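You operate a simulated robot arm through the tools that you are given. There is no shell and no other tool. Be economical: measure what you need, move in short steps, check, and stop when the job is done.

Carry out the task below with a simulated robot arm. There is one attempt and no reset: what you move stays moved.

## Task
Swap the empty core on the pad turntable for the pad that the table card names.
Fine: the core stands on the table, the steel weight lies on the pad, the drag dial is as on the card.

Only the result counts: the job must be done as asked and must still hold three seconds after the hand-in. Knocking over, shifting, dropping, spilling or breaking anything else fails it.

## Robot
A 7-joint arm with a two-finger parallel gripper, fixed in place. Base frame: the origin is at the foot of the arm, x ahead of it, y to its left, z up; the work surface is at about z = 850. Lengths are in mm, angles in degrees, forces in N, time in s.
With the tool pointing down near the work surface it reaches from about 300 to 700 mm from the base axis. Its first joint turns from -66.0 to 66.0 degrees. Payload 1.57 kg.
The tool frame sits at the grasp point between the pads (the TCP): z along the fingers, y along the line on which they close. The tips reach 30 mm beyond it. The gripper opens to 110 mm. The fingers are 24 mm wide and 12 mm thick; the gripper's body (48 by 112 mm) begins 78 mm behind the TCP.
Orientation is that of the tool frame in the base frame, as [roll, pitch, yaw] about the fixed x, y, z axes, in that order (R = Rz(yaw) Ry(pitch) Rx(roll)). With the fingers straight down and closing along the base's y, the tool's x points along the base's -x, its y along +y and its z along -z.

## Interface
- The arm moves only by the tool drive_tool. Its argument "series" is one flat list of numbers, 7 for each row, row after row: the opening, from 0 (shut) to 1 (fully open), then the shift along the base's x, y, z in mm, then the turn, a rotation vector about the base's x, y, z in degrees. In form: [jaw, x, y, z, ax, ay, az, jaw, x, y, z, ax, ay, az, ...]. A call has 1 to 10 rows; each row is the pose to reach, as a shift and turn from the pose commanded when the call began. Each row takes 0.2 s and may step no farther than 50 mm and 8.6 degrees from the row before; otherwise, or with a gripper value out of range, the whole call is refused. Where a pose cannot be reached the arm comes as near as it can. A force on the tool above 90 N (or 10 N above the force at the start of the call, whichever is more), or a blocked arm, ends the call early, and 0.2 s more pass. The fingers move at their own pace (about 108 mm/s each) and stop on an object; they squeeze with about 36 N. The grip force told is the motor's: it shows also when the fingers shut on nothing. Time passes only in rows, and 0.2 s behind the last, so rows that repeat a pose let the fingers close. It gives the time, the measured TCP pose, the force on the tool (base axes), the opening and the grip force at its end, in the units of the frame above (readings bear some noise), with the torque about the TCP (base axes, N m) and any sound that the robot's microphone picked up, and new pictures: "show" is both (left out), scene, wrist or none.
- Cameras (640 x 400 px; columns grow to the right, rows downward): "scene" is fixed at [166, -404.8, 1360.5]; the picture's right is [0.62, -0.78, 0.00], its down [-0.66, -0.53, -0.53] and it looks along [0.41, 0.33, -0.85] (base axes); focal length 214 px, centre (320, 200). "wrist" rides on the gripper at [70, 16, -141] in the tool frame; the picture's right is [-0.23, 0.97, 0.00], its down [-0.85, -0.20, -0.48] and it looks along [-0.47, -0.11, 0.88] (tool axes); focal length 222 px, centre (320, 200). There is no depth. A picture from a camera that has moved, and an enlarged one, comes with that camera's place and axes in the base frame and with its lens. The place of the scene camera against the robot may be out by one fixed shift of up to 25 mm in any direction.
- enlarge(camera, box): a new picture of the part [left, top, right, bottom] of that camera's present view, enlarged. No time passes.
- close_job(): hands the job in; it is judged then, once.

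Work in short steps. Places have to be worked out from the pictures, the camera data and where the tool is seen: move nearer, look again, correct. Check each grasp and each placing, and mend what went wrong. You have 120 turns and 200 pictures in all, those below and enlarged ones among them. Open the gripper and draw the arm clear of the work before you hand the job in, unless the task says otherwise; then end with one line.

The tools are called after "Request:" as a command line: name --argument value ..., lists and objects as JSON in quotes. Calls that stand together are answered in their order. drive_tool: Moves the arm, as the interface text tells. Its arguments: {"type":"object","properties":{"series":{"type":"array","items":{"type":"number"}},"show":{"type":"string","enum":["both","scene","wrist","none"]}},"required":["series"]} The other tools are called the same way: enlarge (camera, box) takes an enlarged picture of a part of a camera's view; close_job () hands the job in.

At the start:

```text
t: 0.0
tcp_pos: [414.3, -93.7, 1134.8]
orientation: [-180.0, 0.0, 180.0]
wrist_force: [0.0, 0.6, -0.1]
wrist_torque: [0.0, -0.01, 0.0]
width: 109.9
grip_force: 0.1
```

scene: 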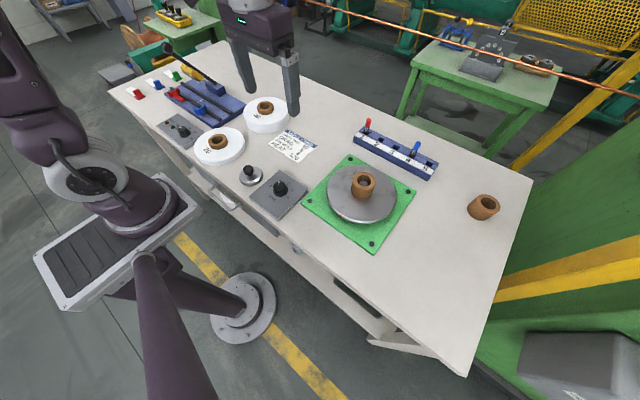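
wrist: 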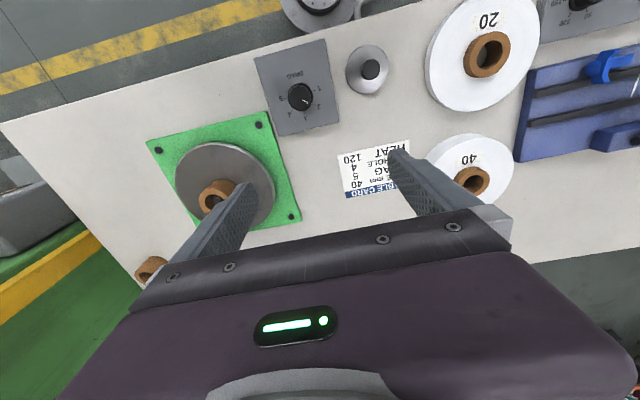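

The card and the dials are visible; I enlarge them to read the text and the settings before moving.

Request:
enlarge --camera "wrist" --box '[320, 120, 440, 210]'

Request:
enlarge --camera "wrist" --box '[240, 30, 400, 150]'

Request:
enlarge --camera "scene" --box '[110, 50, 320, 220]'

Request:
enlarge --camera "scene" --box '[230, 100, 530, 270]'

```text
4.44 times, centred on (380, 165) of wrist
camera zoom: at [345.6, -77.3, 1275.7], right [0.23, 0.97, 0.0], down [0.85, -0.2, 0.48], along [0.47, -0.11, -0.88], focal length 987 px, centre (53, 356)
```

zoom: 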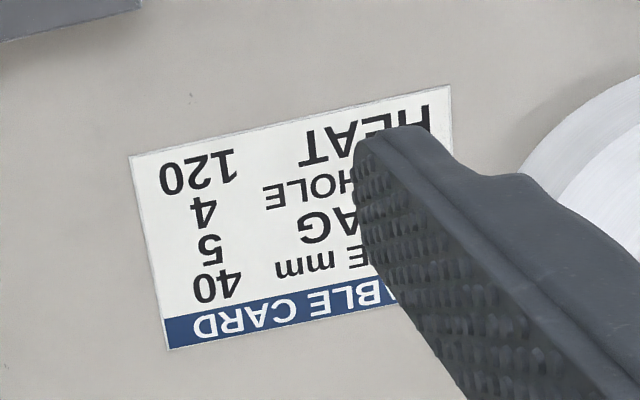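

```text
3.33 times, centred on (320, 90) of wrist
camera zoom: at [345.6, -77.3, 1275.7], right [0.23, 0.97, 0.0], down [0.85, -0.2, 0.48], along [0.47, -0.11, -0.88], focal length 740 px, centre (320, 567)
```

zoom: 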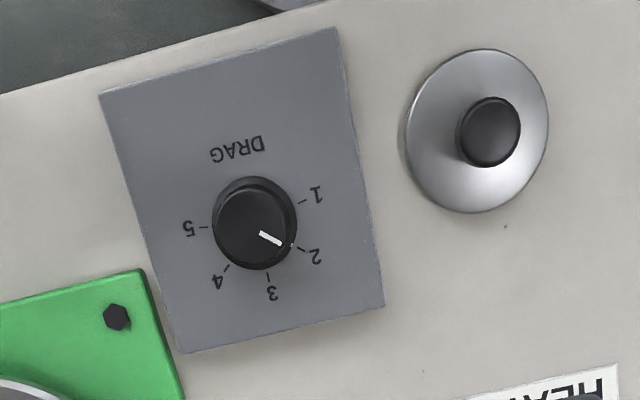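

```text
2.35 times, centred on (215, 135) of scene
camera zoom: at [166.0, -404.8, 1360.5], right [0.62, -0.78, 0.0], down [-0.66, -0.53, -0.53], along [0.41, 0.33, -0.85], focal length 505 px, centre (567, 353)
```

zoom: 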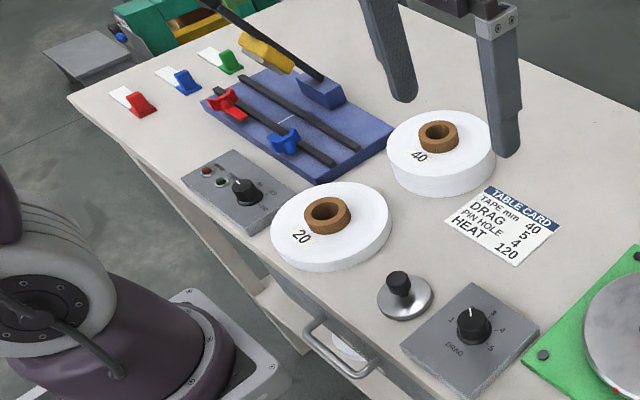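

```text
2.13 times, centred on (380, 185) of scene
camera zoom: at [166.0, -404.8, 1360.5], right [0.62, -0.78, 0.0], down [-0.66, -0.53, -0.53], along [0.41, 0.33, -0.85], focal length 458 px, centre (192, 232)
```

zoom: 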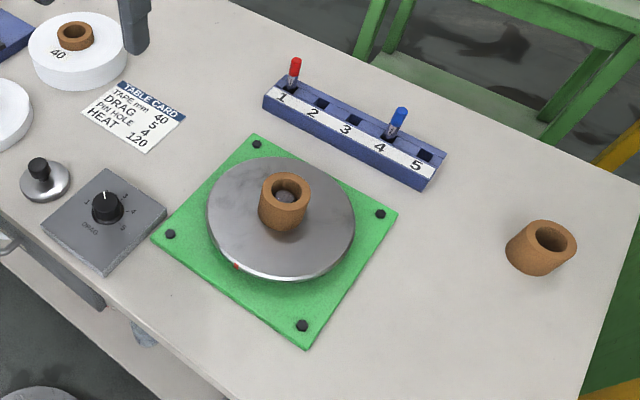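

The card names 40 mm, drag 5; the dial is now at 2. I judge the spindle core near (482,-303), the 40 roll near (575,153), the weight near (351,0) and the dial near (365,-115). I move over the turntable for a closer look.

Request:
drive_tool --series '[1, 10, -40, -10, 0, 0, 0, 1, 20, -80, -20, 0, 0, 0, 1, 30, -120, -30, 0, 0, 0, 1, 40, -160, -40, 0, 0, 0, 1, 40, -200, -40, 0, 0, 0]'

```text
t: 1.2
tcp_pos: [454.2, -295.1, 1094.7]
orientation: [-179.9, 0.0, -179.9]
wrist_force: [-0.1, 0.1, -0.7]
wrist_torque: [0.02, -0.01, 0.0]
width: 110.1
grip_force: 0.1
camera wrist: at [385.7, -278.3, 1235.9], right [0.23, 0.97, 0.0], down [0.85, -0.2, 0.48], along [0.47, -0.11, -0.88], focal length 222 px, centre (320, 200)
```

scene: 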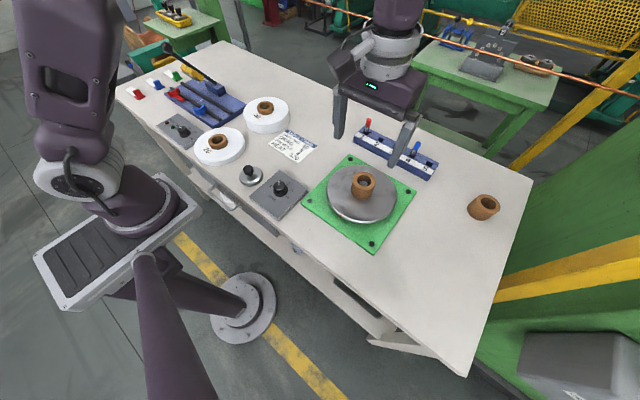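
wrist: 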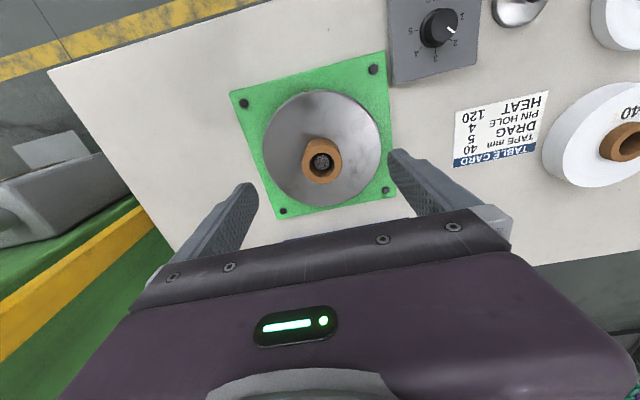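

Triangulated, the core top is near (490,-303,919). I zoom in to see the core and spindle detail.

Request:
enlarge --camera "wrist" --box '[256, 80, 400, 220]'

Request:
enlarge --camera "scene" --box '[300, 150, 420, 250]'

Request:
enlarge --camera "scene" --box '[190, 80, 310, 200]'

```text
2.86 times, centred on (328, 150) of wrist
camera zoom: at [385.7, -278.3, 1235.9], right [0.23, 0.97, 0.0], down [0.85, -0.2, 0.48], along [0.47, -0.11, -0.88], focal length 635 px, centre (297, 343)
```

zoom: 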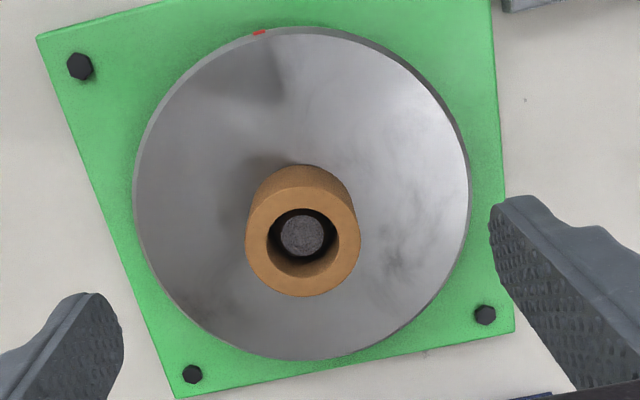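

```text
4.00 times, centred on (360, 200) of scene
camera zoom: at [166.0, -404.8, 1360.5], right [0.62, -0.78, 0.0], down [-0.66, -0.53, -0.53], along [0.41, 0.33, -0.85], focal length 858 px, centre (160, 200)
```

zoom: 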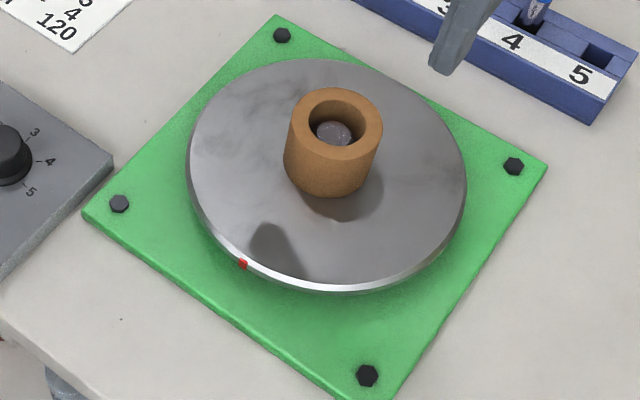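

```text
3.33 times, centred on (250, 140) of scene
camera zoom: at [166.0, -404.8, 1360.5], right [0.62, -0.78, 0.0], down [-0.66, -0.53, -0.53], along [0.41, 0.33, -0.85], focal length 715 px, centre (553, 400)
```

zoom: 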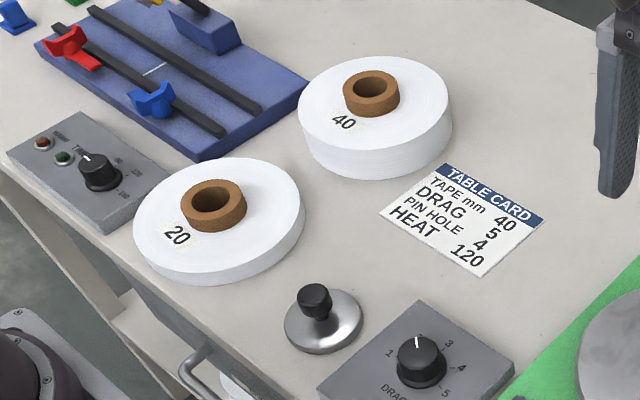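

Core is ~59 mm across with its rim near z 919, with the spindle inside. I descend part-way above it, then verify alignment.

Request:
drive_tool --series '[1, 15, -4, -45, 0, 0, 0, 1, 30, -8, -90, 0, 0, 0, 1, 34, -8, -125, 0, 0, 0]'

```text
t: 2.0
tcp_pos: [487.6, -302.3, 967.2]
orientation: [180.0, -0.1, 180.0]
wrist_force: [0.0, -0.6, -0.8]
wrist_torque: [0.03, -0.02, 0.0]
width: 110.1
grip_force: 0.1
camera wrist: at [419.6, -285.1, 1108.4], right [0.23, 0.97, 0.0], down [0.85, -0.2, 0.48], along [0.47, -0.11, -0.88], focal length 222 px, centre (320, 200)
```

scene: 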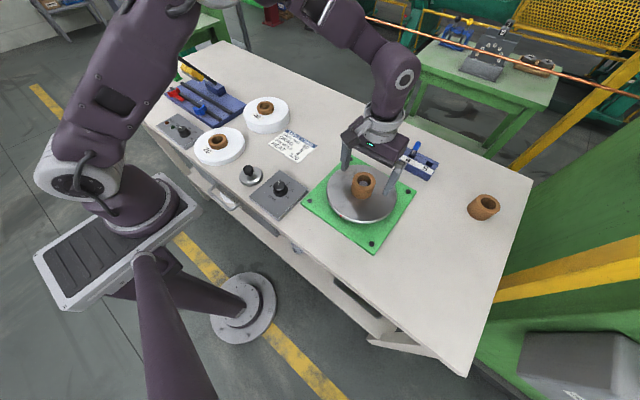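
wrist: 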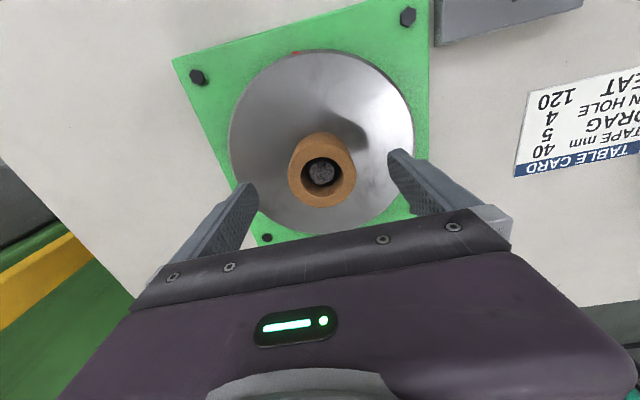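

The rim centre reads about (495,-301). I go down around it and close.

Request:
drive_tool --series '[1, 6, 1, -30, 0, 0, 0, 1, 6, 1, -58, 0, 0, 0, 1, 6, 1, -58, 0, 0, 0, 0.4, 6, 1, -58, 0, 0, 0, 0.4, 6, 1, -58, 0, 0, 0, 0.4, 6, 1, -58, 0, 0, 0]'

```text
t: 2.6
tcp_pos: [495.6, -299.1, 922.7]
orientation: [-179.9, 0.5, -179.9]
wrist_force: [-1.2, 3.6, 20.8]
wrist_torque: [1.29, 0.25, -0.08]
width: 110.1
grip_force: 0.1
stopped in row 3: the force on the tool passed its limit at 129 N (the readings are from after the stop); the commanded pose is now the measured one
camera wrist: at [426.8, -283.0, 1062.5], right [0.23, 0.97, 0.0], down [0.85, -0.2, 0.49], along [0.47, -0.11, -0.87], focal length 222 px, centre (320, 200)
```

scene: 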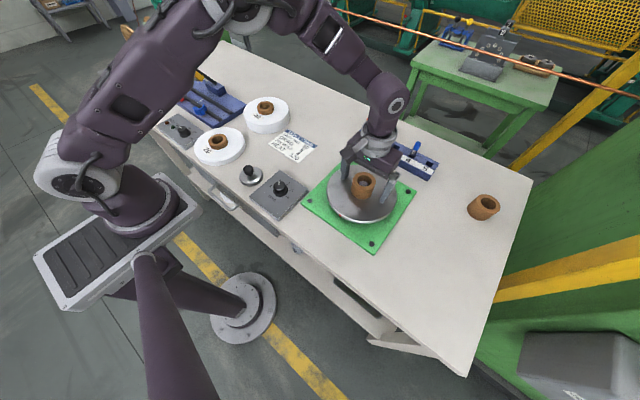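
wrist: 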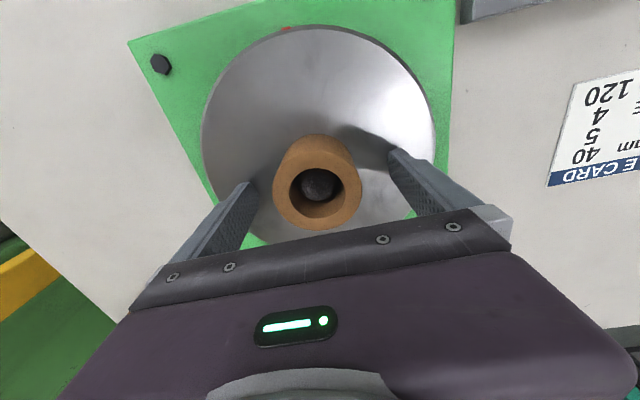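

The tips touched the turntable surface (so its top is at about z 892). I back up 8 mm, shift x to about 487 and check force.

Request:
drive_tool --series '[1, -2, 0, 6, 0, 0, 0, 1, -8, 0, 9, 0, 0, 0, 1, -8, 0, 9, 0, 0, 0]'

Request:
enlarge --camera "wrist" --box '[200, 80, 440, 240]'

```text
t: 3.5
tcp_pos: [487.2, -299.5, 930.3]
orientation: [-179.8, 0.3, 180.0]
wrist_force: [0.7, -0.8, 0.0]
wrist_torque: [-0.02, -0.03, 0.01]
width: 110.2
grip_force: 0.1
camera wrist: at [418.5, -283.1, 1070.4], right [0.23, 0.97, 0.0], down [0.85, -0.2, 0.48], along [0.47, -0.11, -0.87], focal length 222 px, centre (320, 200)
```

scene: 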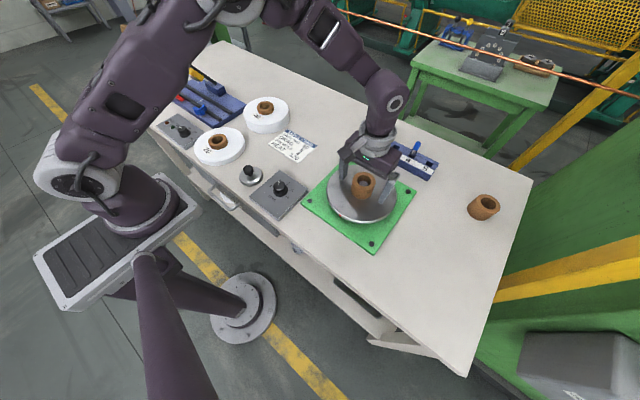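
wrist: 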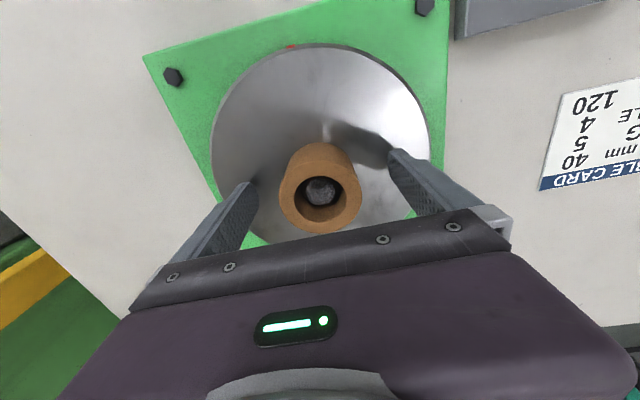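

```text
2.50 times, centred on (320, 160) of wrist
camera zoom: at [418.5, -283.1, 1070.4], right [0.23, 0.97, 0.0], down [0.85, -0.2, 0.48], along [0.47, -0.11, -0.87], focal length 555 px, centre (320, 300)
```

zoom: 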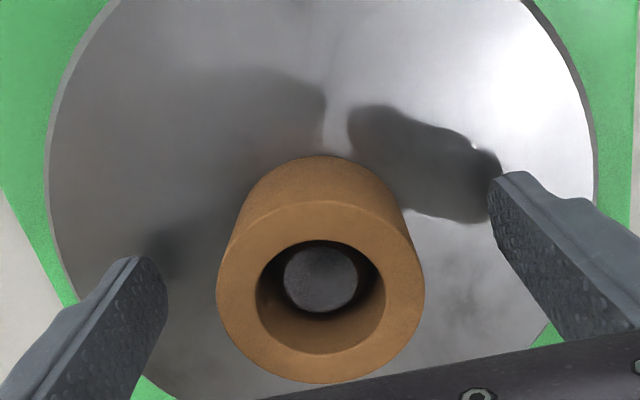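

The core sits about centred between the fingers, with the axis near x 482. I shift 4 mm and close.

Request:
drive_tool --series '[1, -5, 1, 0, 0, 0, 0, 0.7, -5, 1, 0, 0, 0, 0, 0.4, -5, 1, 0, 0, 0, 0, 0.4, -5, 1, 0, 0, 0, 0, 0.4, -5, 1, 0, 0, 0, 0]'

```text
t: 4.7
tcp_pos: [482.4, -299.9, 929.7]
orientation: [-179.8, 0.4, 179.9]
wrist_force: [-0.3, 0.3, 0.4]
wrist_torque: [0.0, 0.02, -0.01]
width: 57.0
grip_force: 35.8
camera wrist: at [414.2, -282.4, 1070.3], right [0.23, 0.97, 0.0], down [0.85, -0.2, 0.48], along [0.47, -0.11, -0.87], focal length 222 px, centre (320, 200)
```

scene: 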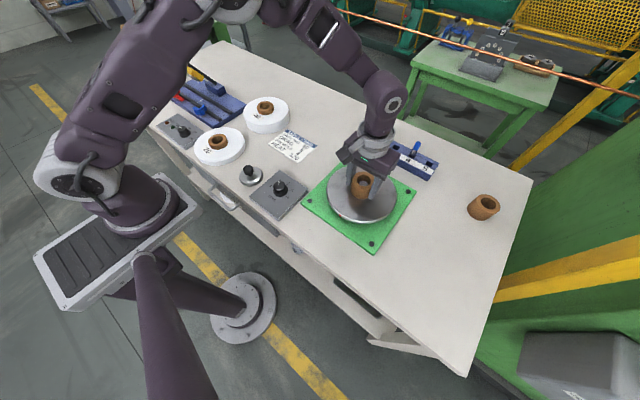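
wrist: 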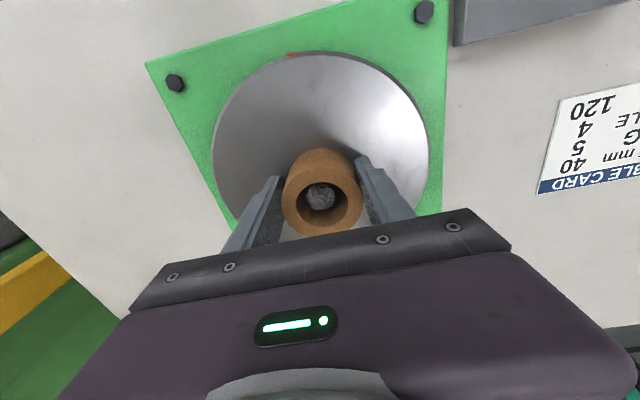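

Gripped at 57 mm, 36 N. I lift straight up off the spindle and check.

Request:
drive_tool --series '[0.4, 0, 0, 30, 0, 0, 0, 0.4, 0, 0, 60, 0, 0, 0, 0.4, 0, 0, 90, 0, 0, 0]'

Request:
enlarge --camera "scene" --box '[300, 90, 460, 260]'

```text
t: 5.5
tcp_pos: [482.5, -299.2, 1020.1]
orientation: [-179.8, 0.4, 179.9]
wrist_force: [-0.2, -0.3, 0.4]
wrist_torque: [0.03, -0.01, 0.02]
width: 56.8
grip_force: 35.9
camera wrist: at [412.5, -283.4, 1160.4], right [0.23, 0.97, 0.0], down [0.85, -0.2, 0.48], along [0.47, -0.11, -0.87], focal length 222 px, centre (320, 200)
```

scene: 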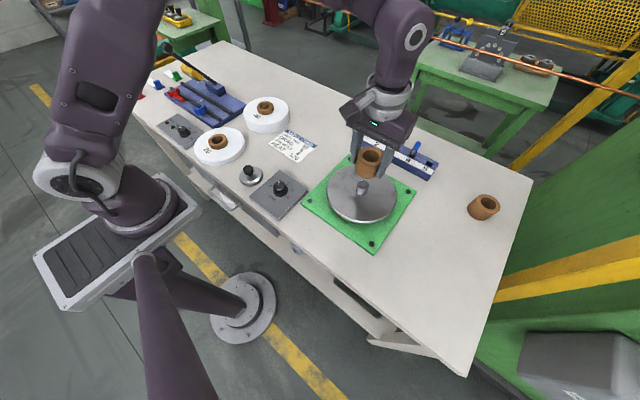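
wrist: 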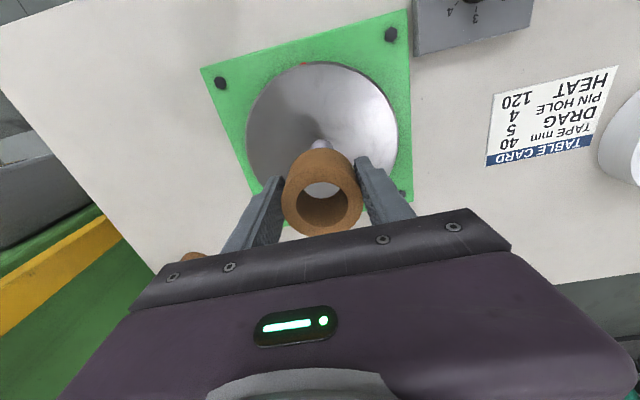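

```text
2.35 times, centred on (380, 175) of scene
camera zoom: at [166.0, -404.8, 1360.5], right [0.62, -0.78, 0.0], down [-0.66, -0.53, -0.53], along [0.41, 0.33, -0.85], focal length 505 px, centre (179, 259)
```

zoom: 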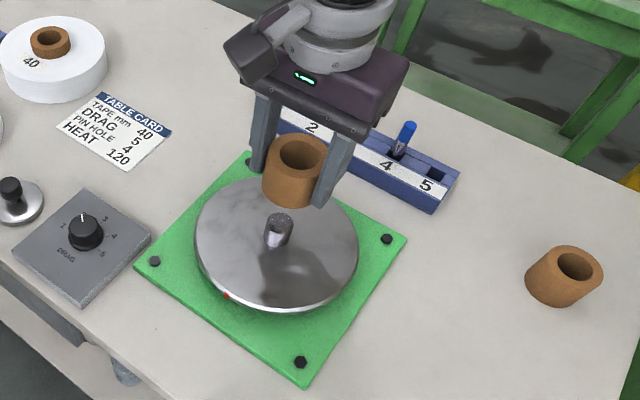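

The core is free and held upright; the spindle is bare. I carry it to the empty table area around (430,-485).

Request:
drive_tool --series '[0.4, -12, -40, 0, 0, 0, 0, 0.4, -24, -80, 0, 0, 0, 0, 0.4, -36, -120, 0, 0, 0, 0, 0.4, -48, -160, 0, 0, 0, 0, 0.4, -52, -186, -20, 0, 0, 0, 0.4, -52, -186, -60, 0, 0, 0]'

```text
t: 6.8
tcp_pos: [432.1, -485.0, 960.9]
orientation: [-179.9, 0.4, 180.0]
wrist_force: [-1.3, -0.3, -0.6]
wrist_torque: [0.04, 0.03, 0.04]
width: 57.1
grip_force: 35.6
out of reach, approached as far as the arm can: row 5
camera wrist: at [363.3, -469.4, 1100.9], right [0.23, 0.97, 0.0], down [0.85, -0.2, 0.48], along [0.47, -0.11, -0.87], focal length 222 px, centre (320, 200)
```

scene: 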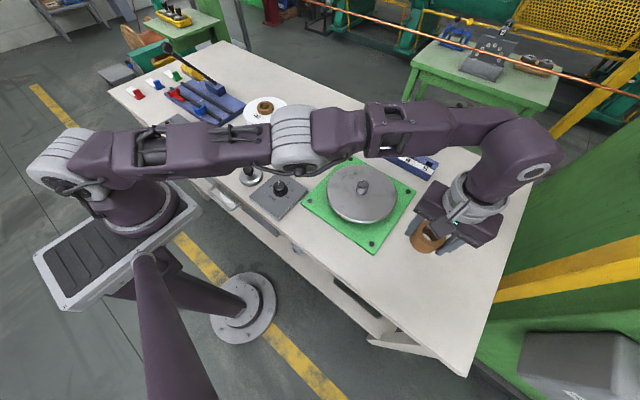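
wrist: 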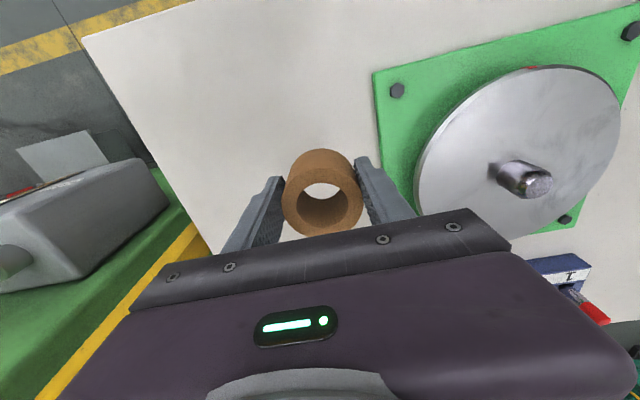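

It hangs over clear table. I lower toward z 895 and read the force.

Request:
drive_tool --series '[0.4, 0, 0, -30, 0, 0, 0, 0.4, 0, 0, -50, 0, 0, 0, 0.4, 0, 0, -62, 0, 0, 0]'

```text
t: 7.7
tcp_pos: [432.3, -485.5, 897.5]
orientation: [-179.8, 0.4, 179.8]
wrist_force: [-0.3, -0.5, -1.1]
wrist_torque: [0.02, -0.01, 0.02]
width: 56.5
grip_force: 35.8
camera wrist: at [363.1, -469.8, 1037.8], right [0.23, 0.97, 0.0], down [0.85, -0.2, 0.48], along [0.47, -0.11, -0.87], focal length 222 px, centre (320, 200)
```

scene: 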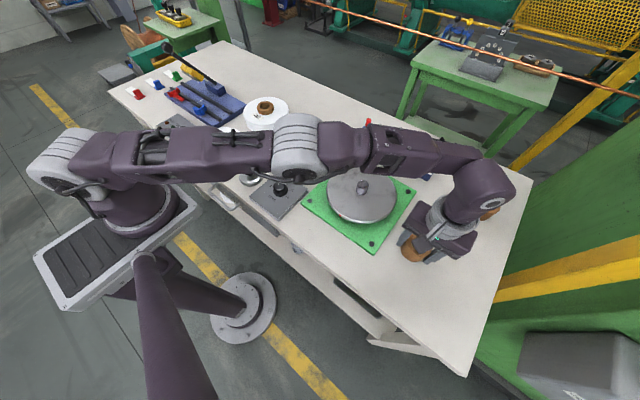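
wrist: 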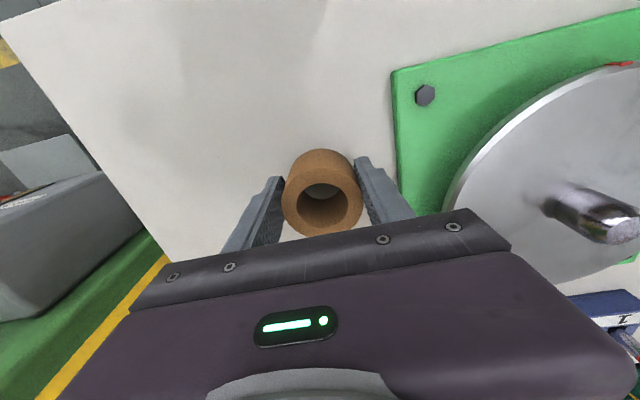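

No contact yet; I go down in small 3 mm steps.

Request:
drive_tool --series '[0.4, 0, 0, -3, 0, 0, 0, 0.4, 0, 0, -6, 0, 0, 0]' --show "none"

Request:
drive_tool --series '[0.4, 0, 0, -2, 0, 0, 0]' --show "none"

Request:
drive_tool --series '[0.4, 0, 0, -2, 0, 0, 0]' --show "none"

```text
t: 8.2
tcp_pos: [432.2, -485.8, 891.5]
orientation: [-179.8, 0.5, 179.8]
wrist_force: [-0.1, 0.6, -0.5]
wrist_torque: [-0.01, 0.0, 0.03]
width: 57.0
grip_force: 36.4
```

```text
t: 8.7
tcp_pos: [432.1, -485.7, 890.1]
orientation: [-179.8, 0.3, 179.9]
wrist_force: [-0.4, 0.4, -1.7]
wrist_torque: [-0.01, 0.0, 0.02]
width: 57.0
grip_force: 35.7
```

```text
t: 9.1
tcp_pos: [432.6, -484.8, 888.9]
orientation: [-179.8, 0.4, -179.9]
wrist_force: [0.4, 1.2, -0.4]
wrist_torque: [0.01, 0.0, 0.0]
width: 56.4
grip_force: 35.8
```

Still no contact at 888 (tips at about 858). I continue in single steps.

Request:
drive_tool --series '[0.4, 0, 0, -2, 0, 0, 0]' --show "none"

Request:
drive_tool --series '[0.4, 0, 0, -1.5, 0, 0, 0]' --show "wrist"

```text
t: 9.4
tcp_pos: [431.4, -485.2, 887.8]
orientation: [-179.8, 0.5, -180.0]
wrist_force: [0.2, 4.8, 18.8]
wrist_torque: [0.65, -0.13, 0.03]
width: 56.8
grip_force: 36.1
```

```text
t: 9.8
tcp_pos: [432.4, -485.4, 887.2]
orientation: [-179.6, 0.5, 180.0]
wrist_force: [1.7, 3.9, 31.3]
wrist_torque: [0.81, -0.31, 0.05]
width: 57.1
grip_force: 36.0
camera wrist: at [362.2, -468.2, 1026.6], right [0.23, 0.97, 0.0], down [0.85, -0.2, 0.49], along [0.47, -0.12, -0.87], focal length 222 px, centre (320, 200)
```

wrist: 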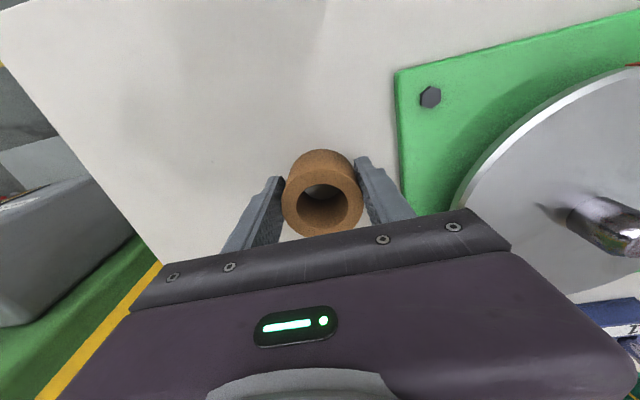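

Contact is made and the core stands on the table. I ease off 1.5 mm and open only to 77 mm (the board edge is near), then go straight up.

Request:
drive_tool --series '[0.4, 0, 0, 1.5, 0, 0, 0, 0.68, 0, 0, 1.5, 0, 0, 0, 0.68, 0, 0, 1.5, 0, 0, 0, 0.68, 0, 0, 30, 0, 0, 0, 0.68, 0, 0, 70, 0, 0, 0]'

```text
t: 11.1
tcp_pos: [427.0, -482.9, 955.4]
orientation: [-179.8, 0.4, -179.9]
wrist_force: [0.2, -0.1, 0.7]
wrist_torque: [-0.01, -0.04, -0.01]
width: 74.8
grip_force: 0.1
camera wrist: at [359.5, -466.9, 1096.0], right [0.23, 0.97, 0.0], down [0.85, -0.2, 0.48], along [0.47, -0.11, -0.87], focal length 222 px, centre (320, 200)
```

scene: 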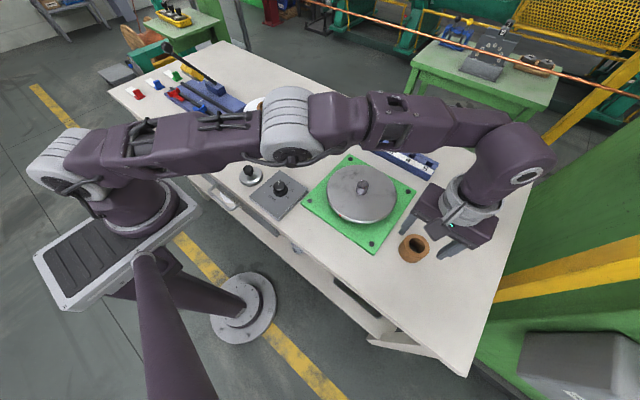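
wrist: 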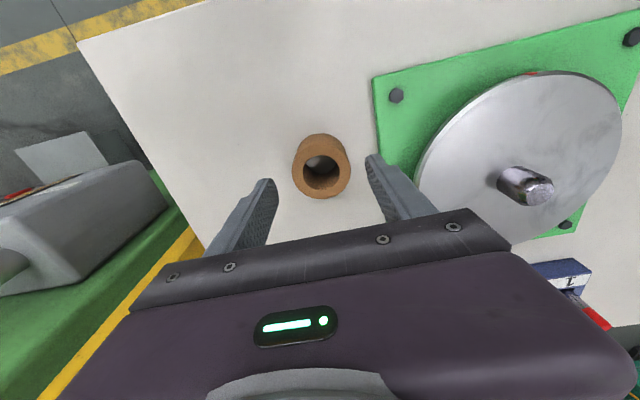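

The core stands upright on the table. I go back over the spindle to locate it precisely.

Request:
drive_tool --series '[0.68, 8, 40, 12, 0, 0, 0, 0.8, 16, 80, 25, 0, 0, 0, 1, 24, 120, 35, 0, 0, 0, 1, 32, 160, 45, 0, 0, 0, 1, 36, 184, 45, 0, 0, 0, 1, 36, 184, 45, 0, 0, 0]' --show "wrist"

Request:
enlarge --camera "wrist" --box '[220, 40, 420, 200]'

```text
t: 12.4
tcp_pos: [466.5, -298.6, 1000.7]
orientation: [-179.8, 0.4, 179.9]
wrist_force: [-0.2, 0.1, -0.4]
wrist_torque: [-0.03, 0.03, 0.03]
width: 110.1
grip_force: 0.0
camera wrist: at [396.7, -282.1, 1142.0], right [0.23, 0.97, 0.0], down [0.85, -0.2, 0.48], along [0.47, -0.11, -0.87], focal length 222 px, centre (320, 200)
```

wrist: 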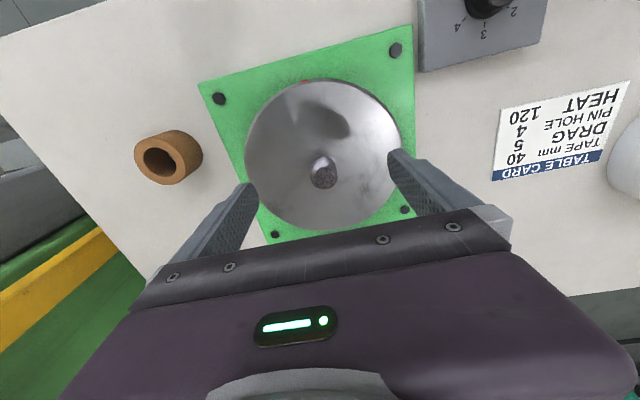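

```text
2.50 times, centred on (320, 120) of wrist
camera zoom: at [396.7, -282.1, 1142.0], right [0.23, 0.97, 0.0], down [0.85, -0.2, 0.48], along [0.47, -0.11, -0.87], focal length 555 px, centre (320, 400)
```

zoom: 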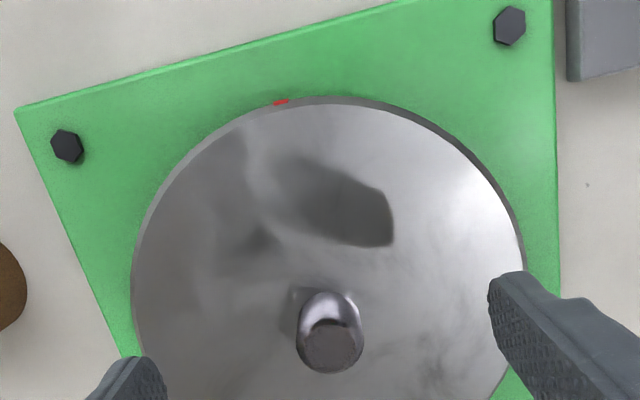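

Spindle axis reads about (484,-299), top near z 928, consistent with where the core was held. Now I travel to the 40 roll.

Request:
drive_tool --series '[1, 8, 40, 10, 0, 0, 0, 1, 16, 80, 20, 0, 0, 0, 1, 24, 120, 30, 0, 0, 0, 1, 32, 165, 40, 0, 0, 0, 1, 40, 210, 40, 0, 0, 0, 1, 48, 255, 40, 0, 0, 0, 1, 56, 300, 40, 0, 0, 0, 1, 64, 345, 40, 0, 0, 0, 1, 72, 390, 40, 0, 0, 0, 1, 80, 435, 40, 0, 0, 0]'

```text
t: 14.7
tcp_pos: [548.2, 135.9, 1040.2]
orientation: [-179.7, 0.5, 179.9]
wrist_force: [-0.1, 0.5, -0.2]
wrist_torque: [-0.04, -0.02, -0.02]
width: 110.1
grip_force: 0.1
camera wrist: at [478.3, 152.3, 1179.3], right [0.23, 0.97, 0.0], down [0.85, -0.2, 0.48], along [0.47, -0.11, -0.87], focal length 222 px, centre (320, 200)
```

scene: 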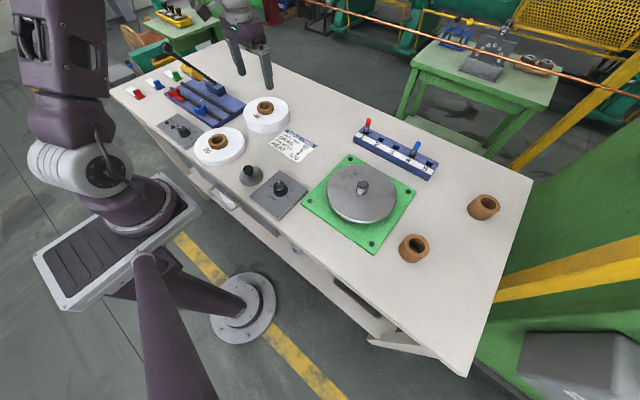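
wrist: 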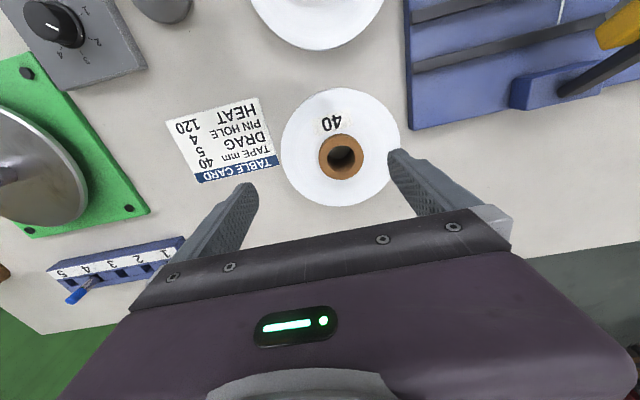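

The roll's core is near (571,159). I move over it, down to z 965.

Request:
drive_tool --series '[1, 10, 11, -30, 0, 0, 0, 1, 20, 22, -60, 0, 0, 0, 1, 20, 22, -75, 0, 0, 0, 1, 20, 22, -75, 0, 0, 0]' --show "wrist"

Request:
enlarge --camera "wrist" --box '[200, 80, 440, 240]'

Request:
enlarge --camera "scene" --box '[210, 60, 330, 150]'

```text
t: 15.7
tcp_pos: [566.5, 157.0, 965.0]
orientation: [-179.8, 0.3, 179.9]
wrist_force: [0.2, -0.2, 0.0]
wrist_torque: [-0.02, -0.04, 0.01]
width: 110.0
grip_force: 0.1
camera wrist: at [497.3, 172.6, 1104.9], right [0.23, 0.97, 0.0], down [0.85, -0.2, 0.48], along [0.47, -0.11, -0.87], focal length 222 px, centre (320, 200)
```

wrist: 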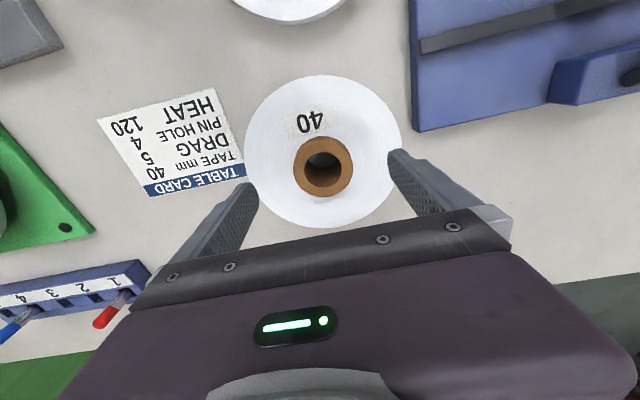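

```text
2.50 times, centred on (320, 160) of wrist
camera zoom: at [497.3, 172.6, 1104.9], right [0.23, 0.97, 0.0], down [0.85, -0.2, 0.48], along [0.47, -0.11, -0.87], focal length 555 px, centre (320, 300)
```

zoom: 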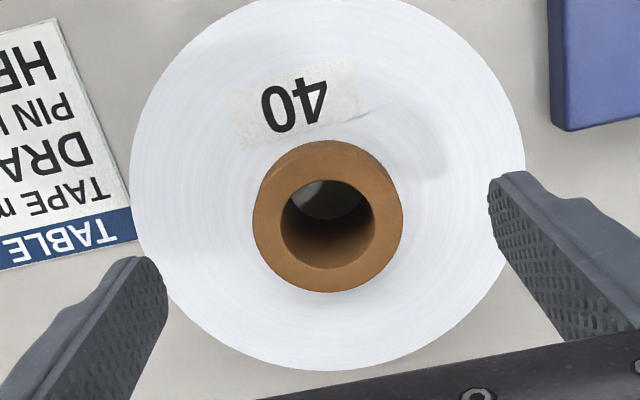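

```text
4.44 times, centred on (270, 105) of scene
camera zoom: at [166.0, -404.8, 1360.5], right [0.62, -0.78, 0.0], down [-0.66, -0.53, -0.53], along [0.41, 0.33, -0.85], focal length 953 px, centre (542, 622)
```

zoom: 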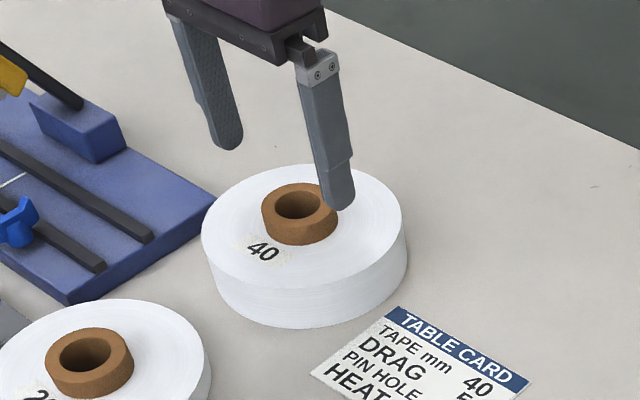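

The rim top is at about z 907, centre (569.5,159), roll top about 890. I descend so the tips come just above the roll face, in small final steps.

Request:
drive_tool --series '[1, 3, 2, -20, 0, 0, 0, 1, 3, 2, -34, 0, 0, 0, 1, 3, 2, -38, 0, 0, 0, 1, 3, 2, -38, 0, 0, 0]' --show "both"

Request:
enlarge --camera "scene" --box '[220, 70, 310, 140]'

```text
t: 16.6
tcp_pos: [569.9, 158.1, 927.2]
orientation: [-179.8, 0.4, 179.9]
wrist_force: [0.2, -0.2, -0.7]
wrist_torque: [-0.01, 0.03, -0.02]
width: 110.0
grip_force: 0.1
camera wrist: at [500.8, 174.8, 1067.3], right [0.23, 0.97, 0.0], down [0.85, -0.2, 0.48], along [0.47, -0.11, -0.87], focal length 222 px, centre (320, 200)
```

scene: 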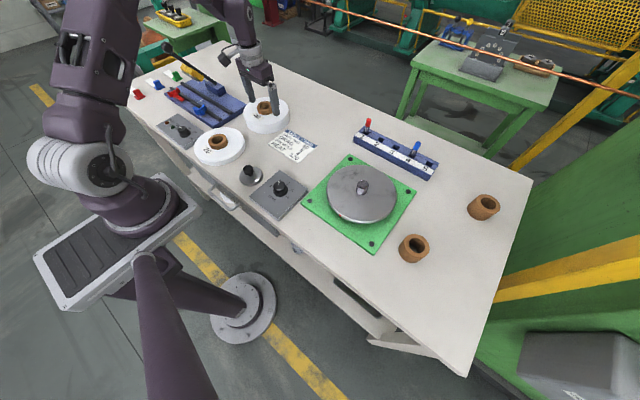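
wrist: 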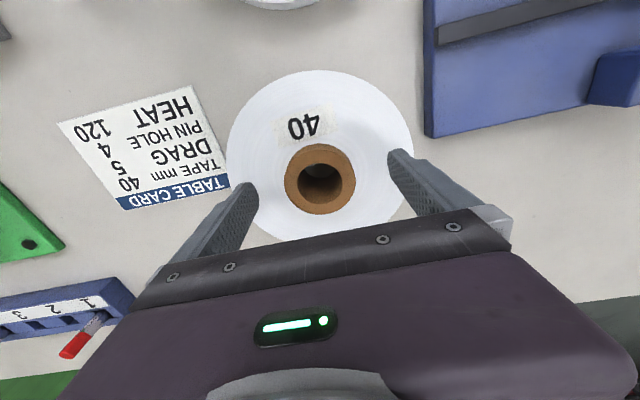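

```text
5.71 times, centred on (265, 105) of scene
camera zoom: at [166.0, -404.8, 1360.5], right [0.62, -0.78, 0.0], down [-0.66, -0.53, -0.53], along [0.41, 0.33, -0.85], focal length 1226 px, centre (634, 743)
```

zoom: 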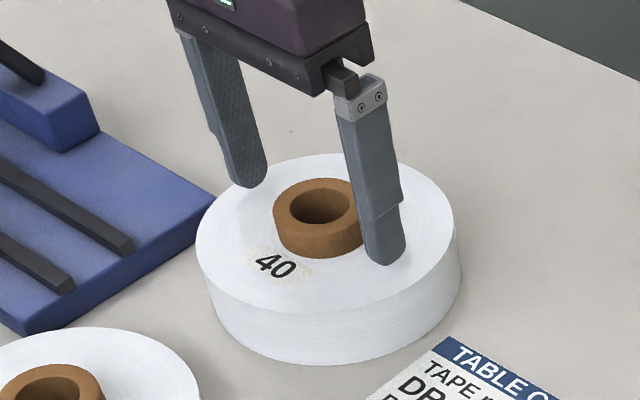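

Aligned well. I step down slowly for more overlap with the protruding core, watching force.

Request:
drive_tool --series '[1, -1, 0, -3, 0, 0, 0]' --show "none"

Request:
drive_tool --series '[1, 0, 0, -2, 0, 0, 0]' --show "none"

Request:
drive_tool --series '[1, 0, 0, -2, 0, 0, 0]' --show "none"

```text
t: 17.1
tcp_pos: [569.0, 158.9, 923.4]
orientation: [-179.8, 0.3, -180.0]
wrist_force: [0.0, 0.1, -0.6]
wrist_torque: [-0.01, 0.02, 0.03]
width: 109.8
grip_force: 0.1
```

```text
t: 17.4
tcp_pos: [569.2, 157.3, 921.3]
orientation: [-179.8, 0.5, -180.0]
wrist_force: [0.1, -0.1, -0.6]
wrist_torque: [0.02, -0.01, 0.01]
width: 109.8
grip_force: 0.2
```

```text
t: 17.9
tcp_pos: [569.8, 157.4, 920.9]
orientation: [-179.9, 0.3, -180.0]
wrist_force: [-0.9, 0.1, 1.9]
wrist_torque: [0.12, 0.02, 0.01]
width: 110.1
grip_force: 0.1
```

Tips just touched the roll face at z≈890.5. I lift 1.5 mm and close on the core.

Request:
drive_tool --series '[1, 0, 0, 1.5, 0, 0, 0, 0.4, 0, 0, 1.5, 0, 0, 0, 0.4, 0, 0, 1.5, 0, 0, 0, 0.4, 0, 0, 1.5, 0, 0, 0]' --show "none"

Request:
drive_tool --series '[0.4, 0, 0, 10, 0, 0, 0, 0.4, 0, 0, 25, 0, 0, 0, 0.4, 0, 0, 25, 0, 0, 0]'

Request:
enlarge --camera "scene" --box '[210, 50, 330, 140]'

```text
t: 18.9
tcp_pos: [570.1, 157.1, 921.8]
orientation: [-179.9, 0.4, 180.0]
wrist_force: [-0.1, -0.9, 1.5]
wrist_torque: [0.12, 0.23, 0.08]
width: 57.5
grip_force: 36.4
```

```text
t: 19.6
tcp_pos: [569.0, 157.2, 946.4]
orientation: [-179.8, 0.5, 179.9]
wrist_force: [-0.2, -0.3, -2.5]
wrist_torque: [0.01, -0.02, 0.0]
width: 57.4
grip_force: 35.6
camera wrist: at [499.5, 174.5, 1086.9], right [0.23, 0.97, 0.0], down [0.85, -0.2, 0.48], along [0.47, -0.11, -0.87], focal length 222 px, centre (320, 200)
```

scene: 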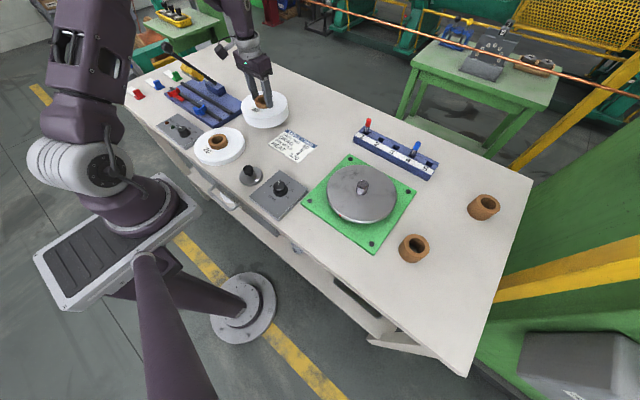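
wrist: 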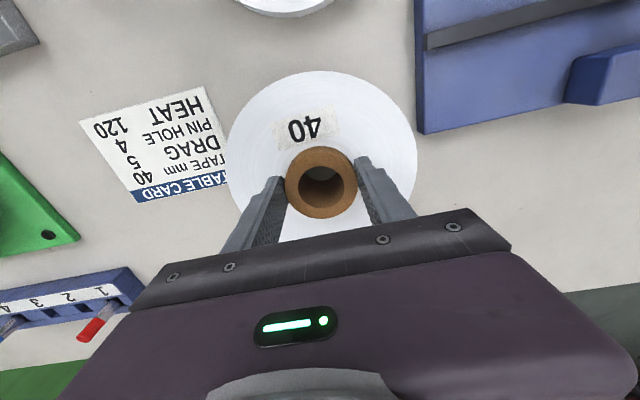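

```text
4.44 times, centred on (270, 95) of scene
camera zoom: at [166.1, -404.8, 1360.5], right [0.62, -0.78, 0.0], down [-0.66, -0.53, -0.53], along [0.41, 0.33, -0.85], focal length 953 px, centre (542, 667)
```

zoom: 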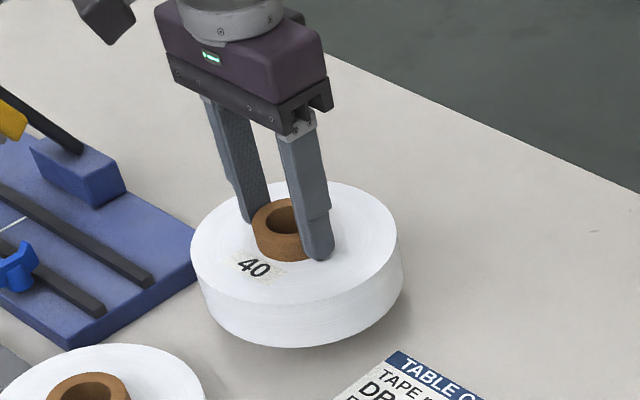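

The 40 roll is up (≈0.25 kg, level). I raise it well clear and begin carrying it to the turntable.

Request:
drive_tool --series '[0.4, 0, 0, 30, 0, 0, 0, 0.4, -2, 0, 65, 0, 0, 0, 0.4, -6, -15, 100, 0, 0, 0, 0.4, -12, -45, 110, 0, 0, 0, 0.4, -20, -85, 110, 0, 0, 0, 0.4, -28, -125, 110, 0, 0, 0, 0.4, -36, -165, 110, 0, 0, 0, 0.4, -44, -205, 110, 0, 0, 0, 0.4, -52, -245, 110, 0, 0, 0, 0.4, -60, -280, 110, 0, 0, 0]' --show "scene"

Request:
drive_tool --series '[0.4, -6, -40, 0, 0, 0, 0, 0.4, -12, -80, 0, 0, 0, 0, 0.4, -18, -120, 0, 0, 0, 0, 0.4, -24, -155, 0, 0, 0, 0, 0.4, -25, -176, 0, 0, 0, 0, 0.4, -25, -176, 0, 0, 0, 0]'

```text
t: 21.9
tcp_pos: [507.2, -119.9, 1055.7]
orientation: [-179.8, 0.3, -180.0]
wrist_force: [-0.7, -0.1, -4.3]
wrist_torque: [0.02, -0.01, -0.01]
width: 57.4
grip_force: 35.6
```

scene: 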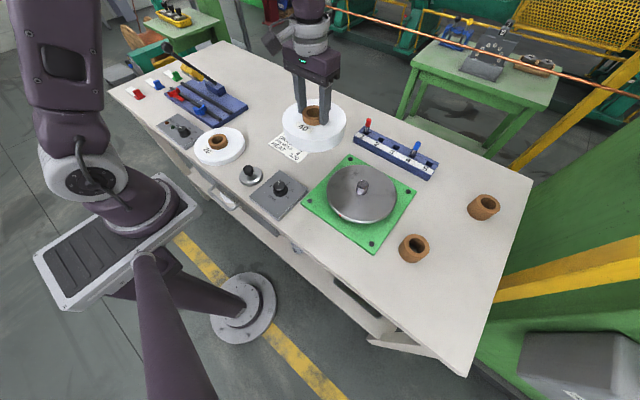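

```text
t: 23.2
tcp_pos: [482.8, -298.5, 1055.0]
orientation: [-179.8, 0.3, -179.9]
wrist_force: [0.0, -0.6, -2.7]
wrist_torque: [0.01, 0.06, 0.03]
width: 57.1
grip_force: 35.3
camera wrist: at [414.1, -281.3, 1194.5], right [0.23, 0.97, 0.0], down [0.85, -0.2, 0.48], along [0.47, -0.11, -0.87], focal length 222 px, centre (320, 200)
```

scene: 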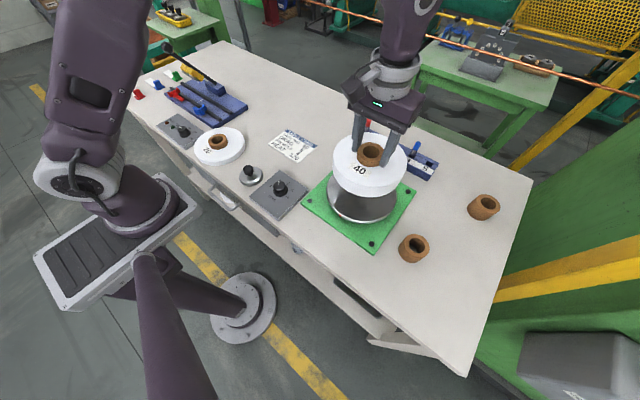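
wrist: 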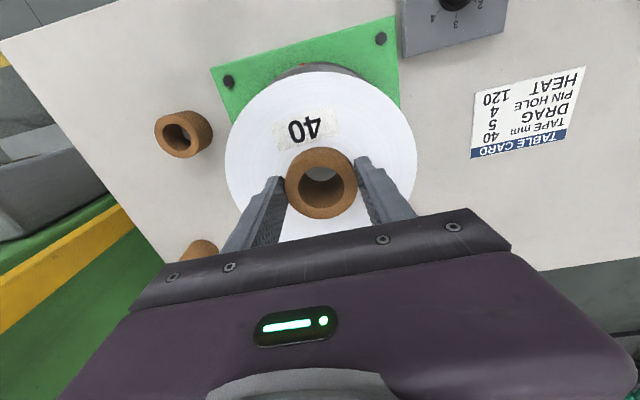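

Re-working the geometry (spindle near edge, top face and disc rim), the spindle axis is nearer x≈487, y≈-299.5. I shift and come down to just above the spindle top, then look through the bore.

Request:
drive_tool --series '[0.4, 4.5, -0.5, -15, 0, 0, 0, 0.4, 4.5, -0.5, -35, 0, 0, 0, 0.4, 4.5, -0.5, -46, 0, 0, 0, 0.4, 4.5, -0.5, -46, 0, 0, 0]'

Request:
enlarge --camera "wrist" --box '[270, 140, 370, 220]'

Request:
enlarge --camera "scene" --box '[300, 120, 430, 250]'

```text
t: 24.2
tcp_pos: [489.5, -297.6, 1008.9]
orientation: [-179.8, 0.4, -180.0]
wrist_force: [-0.4, -0.3, -3.6]
wrist_torque: [0.0, 0.01, 0.0]
width: 57.3
grip_force: 36.1
camera wrist: at [419.4, -281.0, 1149.6], right [0.23, 0.97, 0.0], down [0.85, -0.2, 0.48], along [0.47, -0.11, -0.87], focal length 222 px, centre (320, 200)
```

scene: 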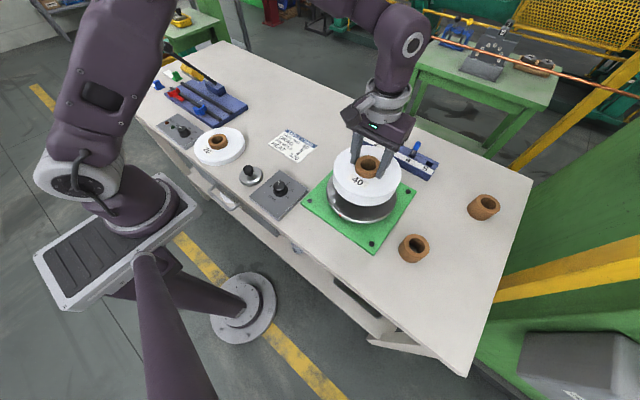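
wrist: 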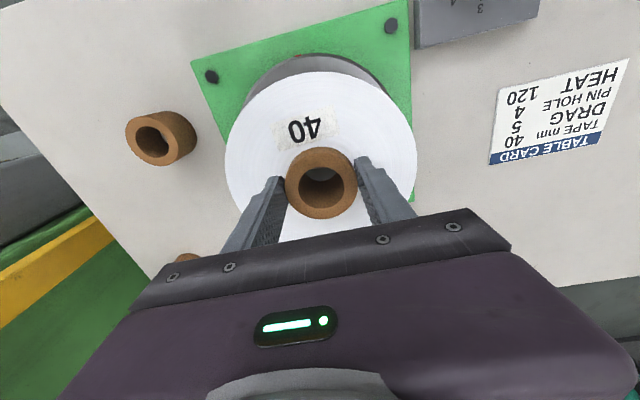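

```text
5.00 times, centred on (320, 180) of wrist
camera zoom: at [419.4, -281.0, 1149.6], right [0.23, 0.97, 0.0], down [0.85, -0.2, 0.48], along [0.47, -0.11, -0.87], focal length 1111 px, centre (320, 300)
```

zoom: 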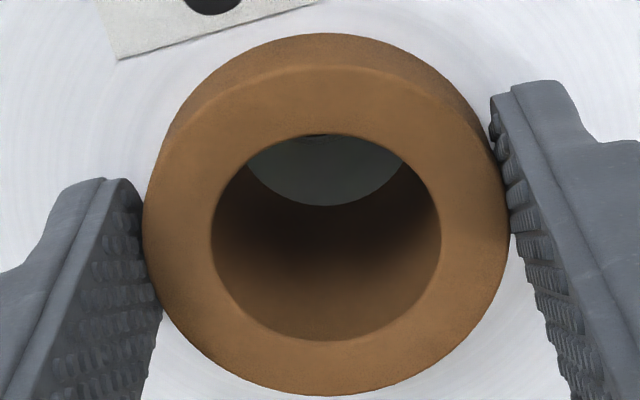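

```text
3.08 times, centred on (365, 185) of scene
camera zoom: at [166.1, -404.9, 1360.5], right [0.62, -0.78, 0.0], down [-0.66, -0.53, -0.53], along [0.41, 0.33, -0.85], focal length 660 px, centre (182, 246)
```

zoom: 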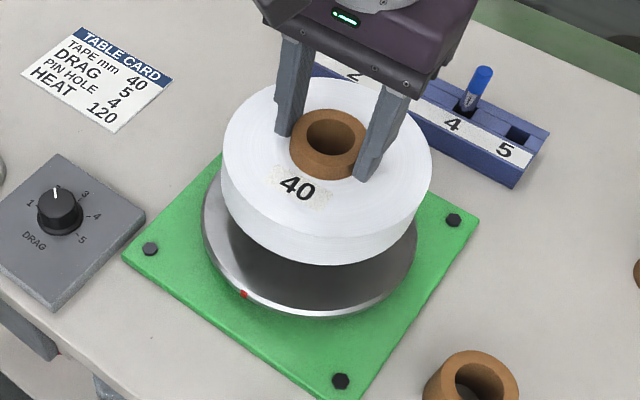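

The spindle isn't visible through the bore yet. I'll descend in 3 mm steps, watching for contact near TCP z≈997, after correcting x by −1.5 and y by −1.5.

Request:
drive_tool --series '[0.4, -1.5, -1.5, -3, 0, 0, 0, 0.4, -1.5, -1.5, -6, 0, 0, 0]' --show "none"

Request:
drive_tool --series '[0.4, 0, 0, -3, 0, 0, 0]' --show "none"

Request:
drive_tool --series '[0.4, 0, 0, -2, 0, 0, 0]' --show "none"

Request:
drive_tool --series '[0.4, 0, 0, -2, 0, 0, 0]' --show "none"

```text
t: 24.9
tcp_pos: [487.4, -299.9, 1002.5]
orientation: [-179.8, 0.4, 180.0]
wrist_force: [-1.0, 0.5, -4.2]
wrist_torque: [-0.01, 0.01, 0.02]
width: 57.6
grip_force: 36.1
```

```text
t: 25.2
tcp_pos: [486.5, -301.0, 1000.7]
orientation: [-179.9, 0.2, 180.0]
wrist_force: [-0.7, -0.2, -4.2]
wrist_torque: [-0.01, 0.03, -0.02]
width: 57.6
grip_force: 35.4
```

```text
t: 25.6
tcp_pos: [487.4, -300.7, 998.3]
orientation: [-179.7, 0.4, 179.9]
wrist_force: [-0.2, 0.0, -3.1]
wrist_torque: [0.01, -0.01, -0.02]
width: 57.3
grip_force: 36.1
```

```text
t: 26.1
tcp_pos: [487.8, -299.7, 995.4]
orientation: [-179.7, 0.5, 179.9]
wrist_force: [0.1, -0.5, -3.8]
wrist_torque: [0.02, 0.05, 0.02]
width: 57.4
grip_force: 35.7
```

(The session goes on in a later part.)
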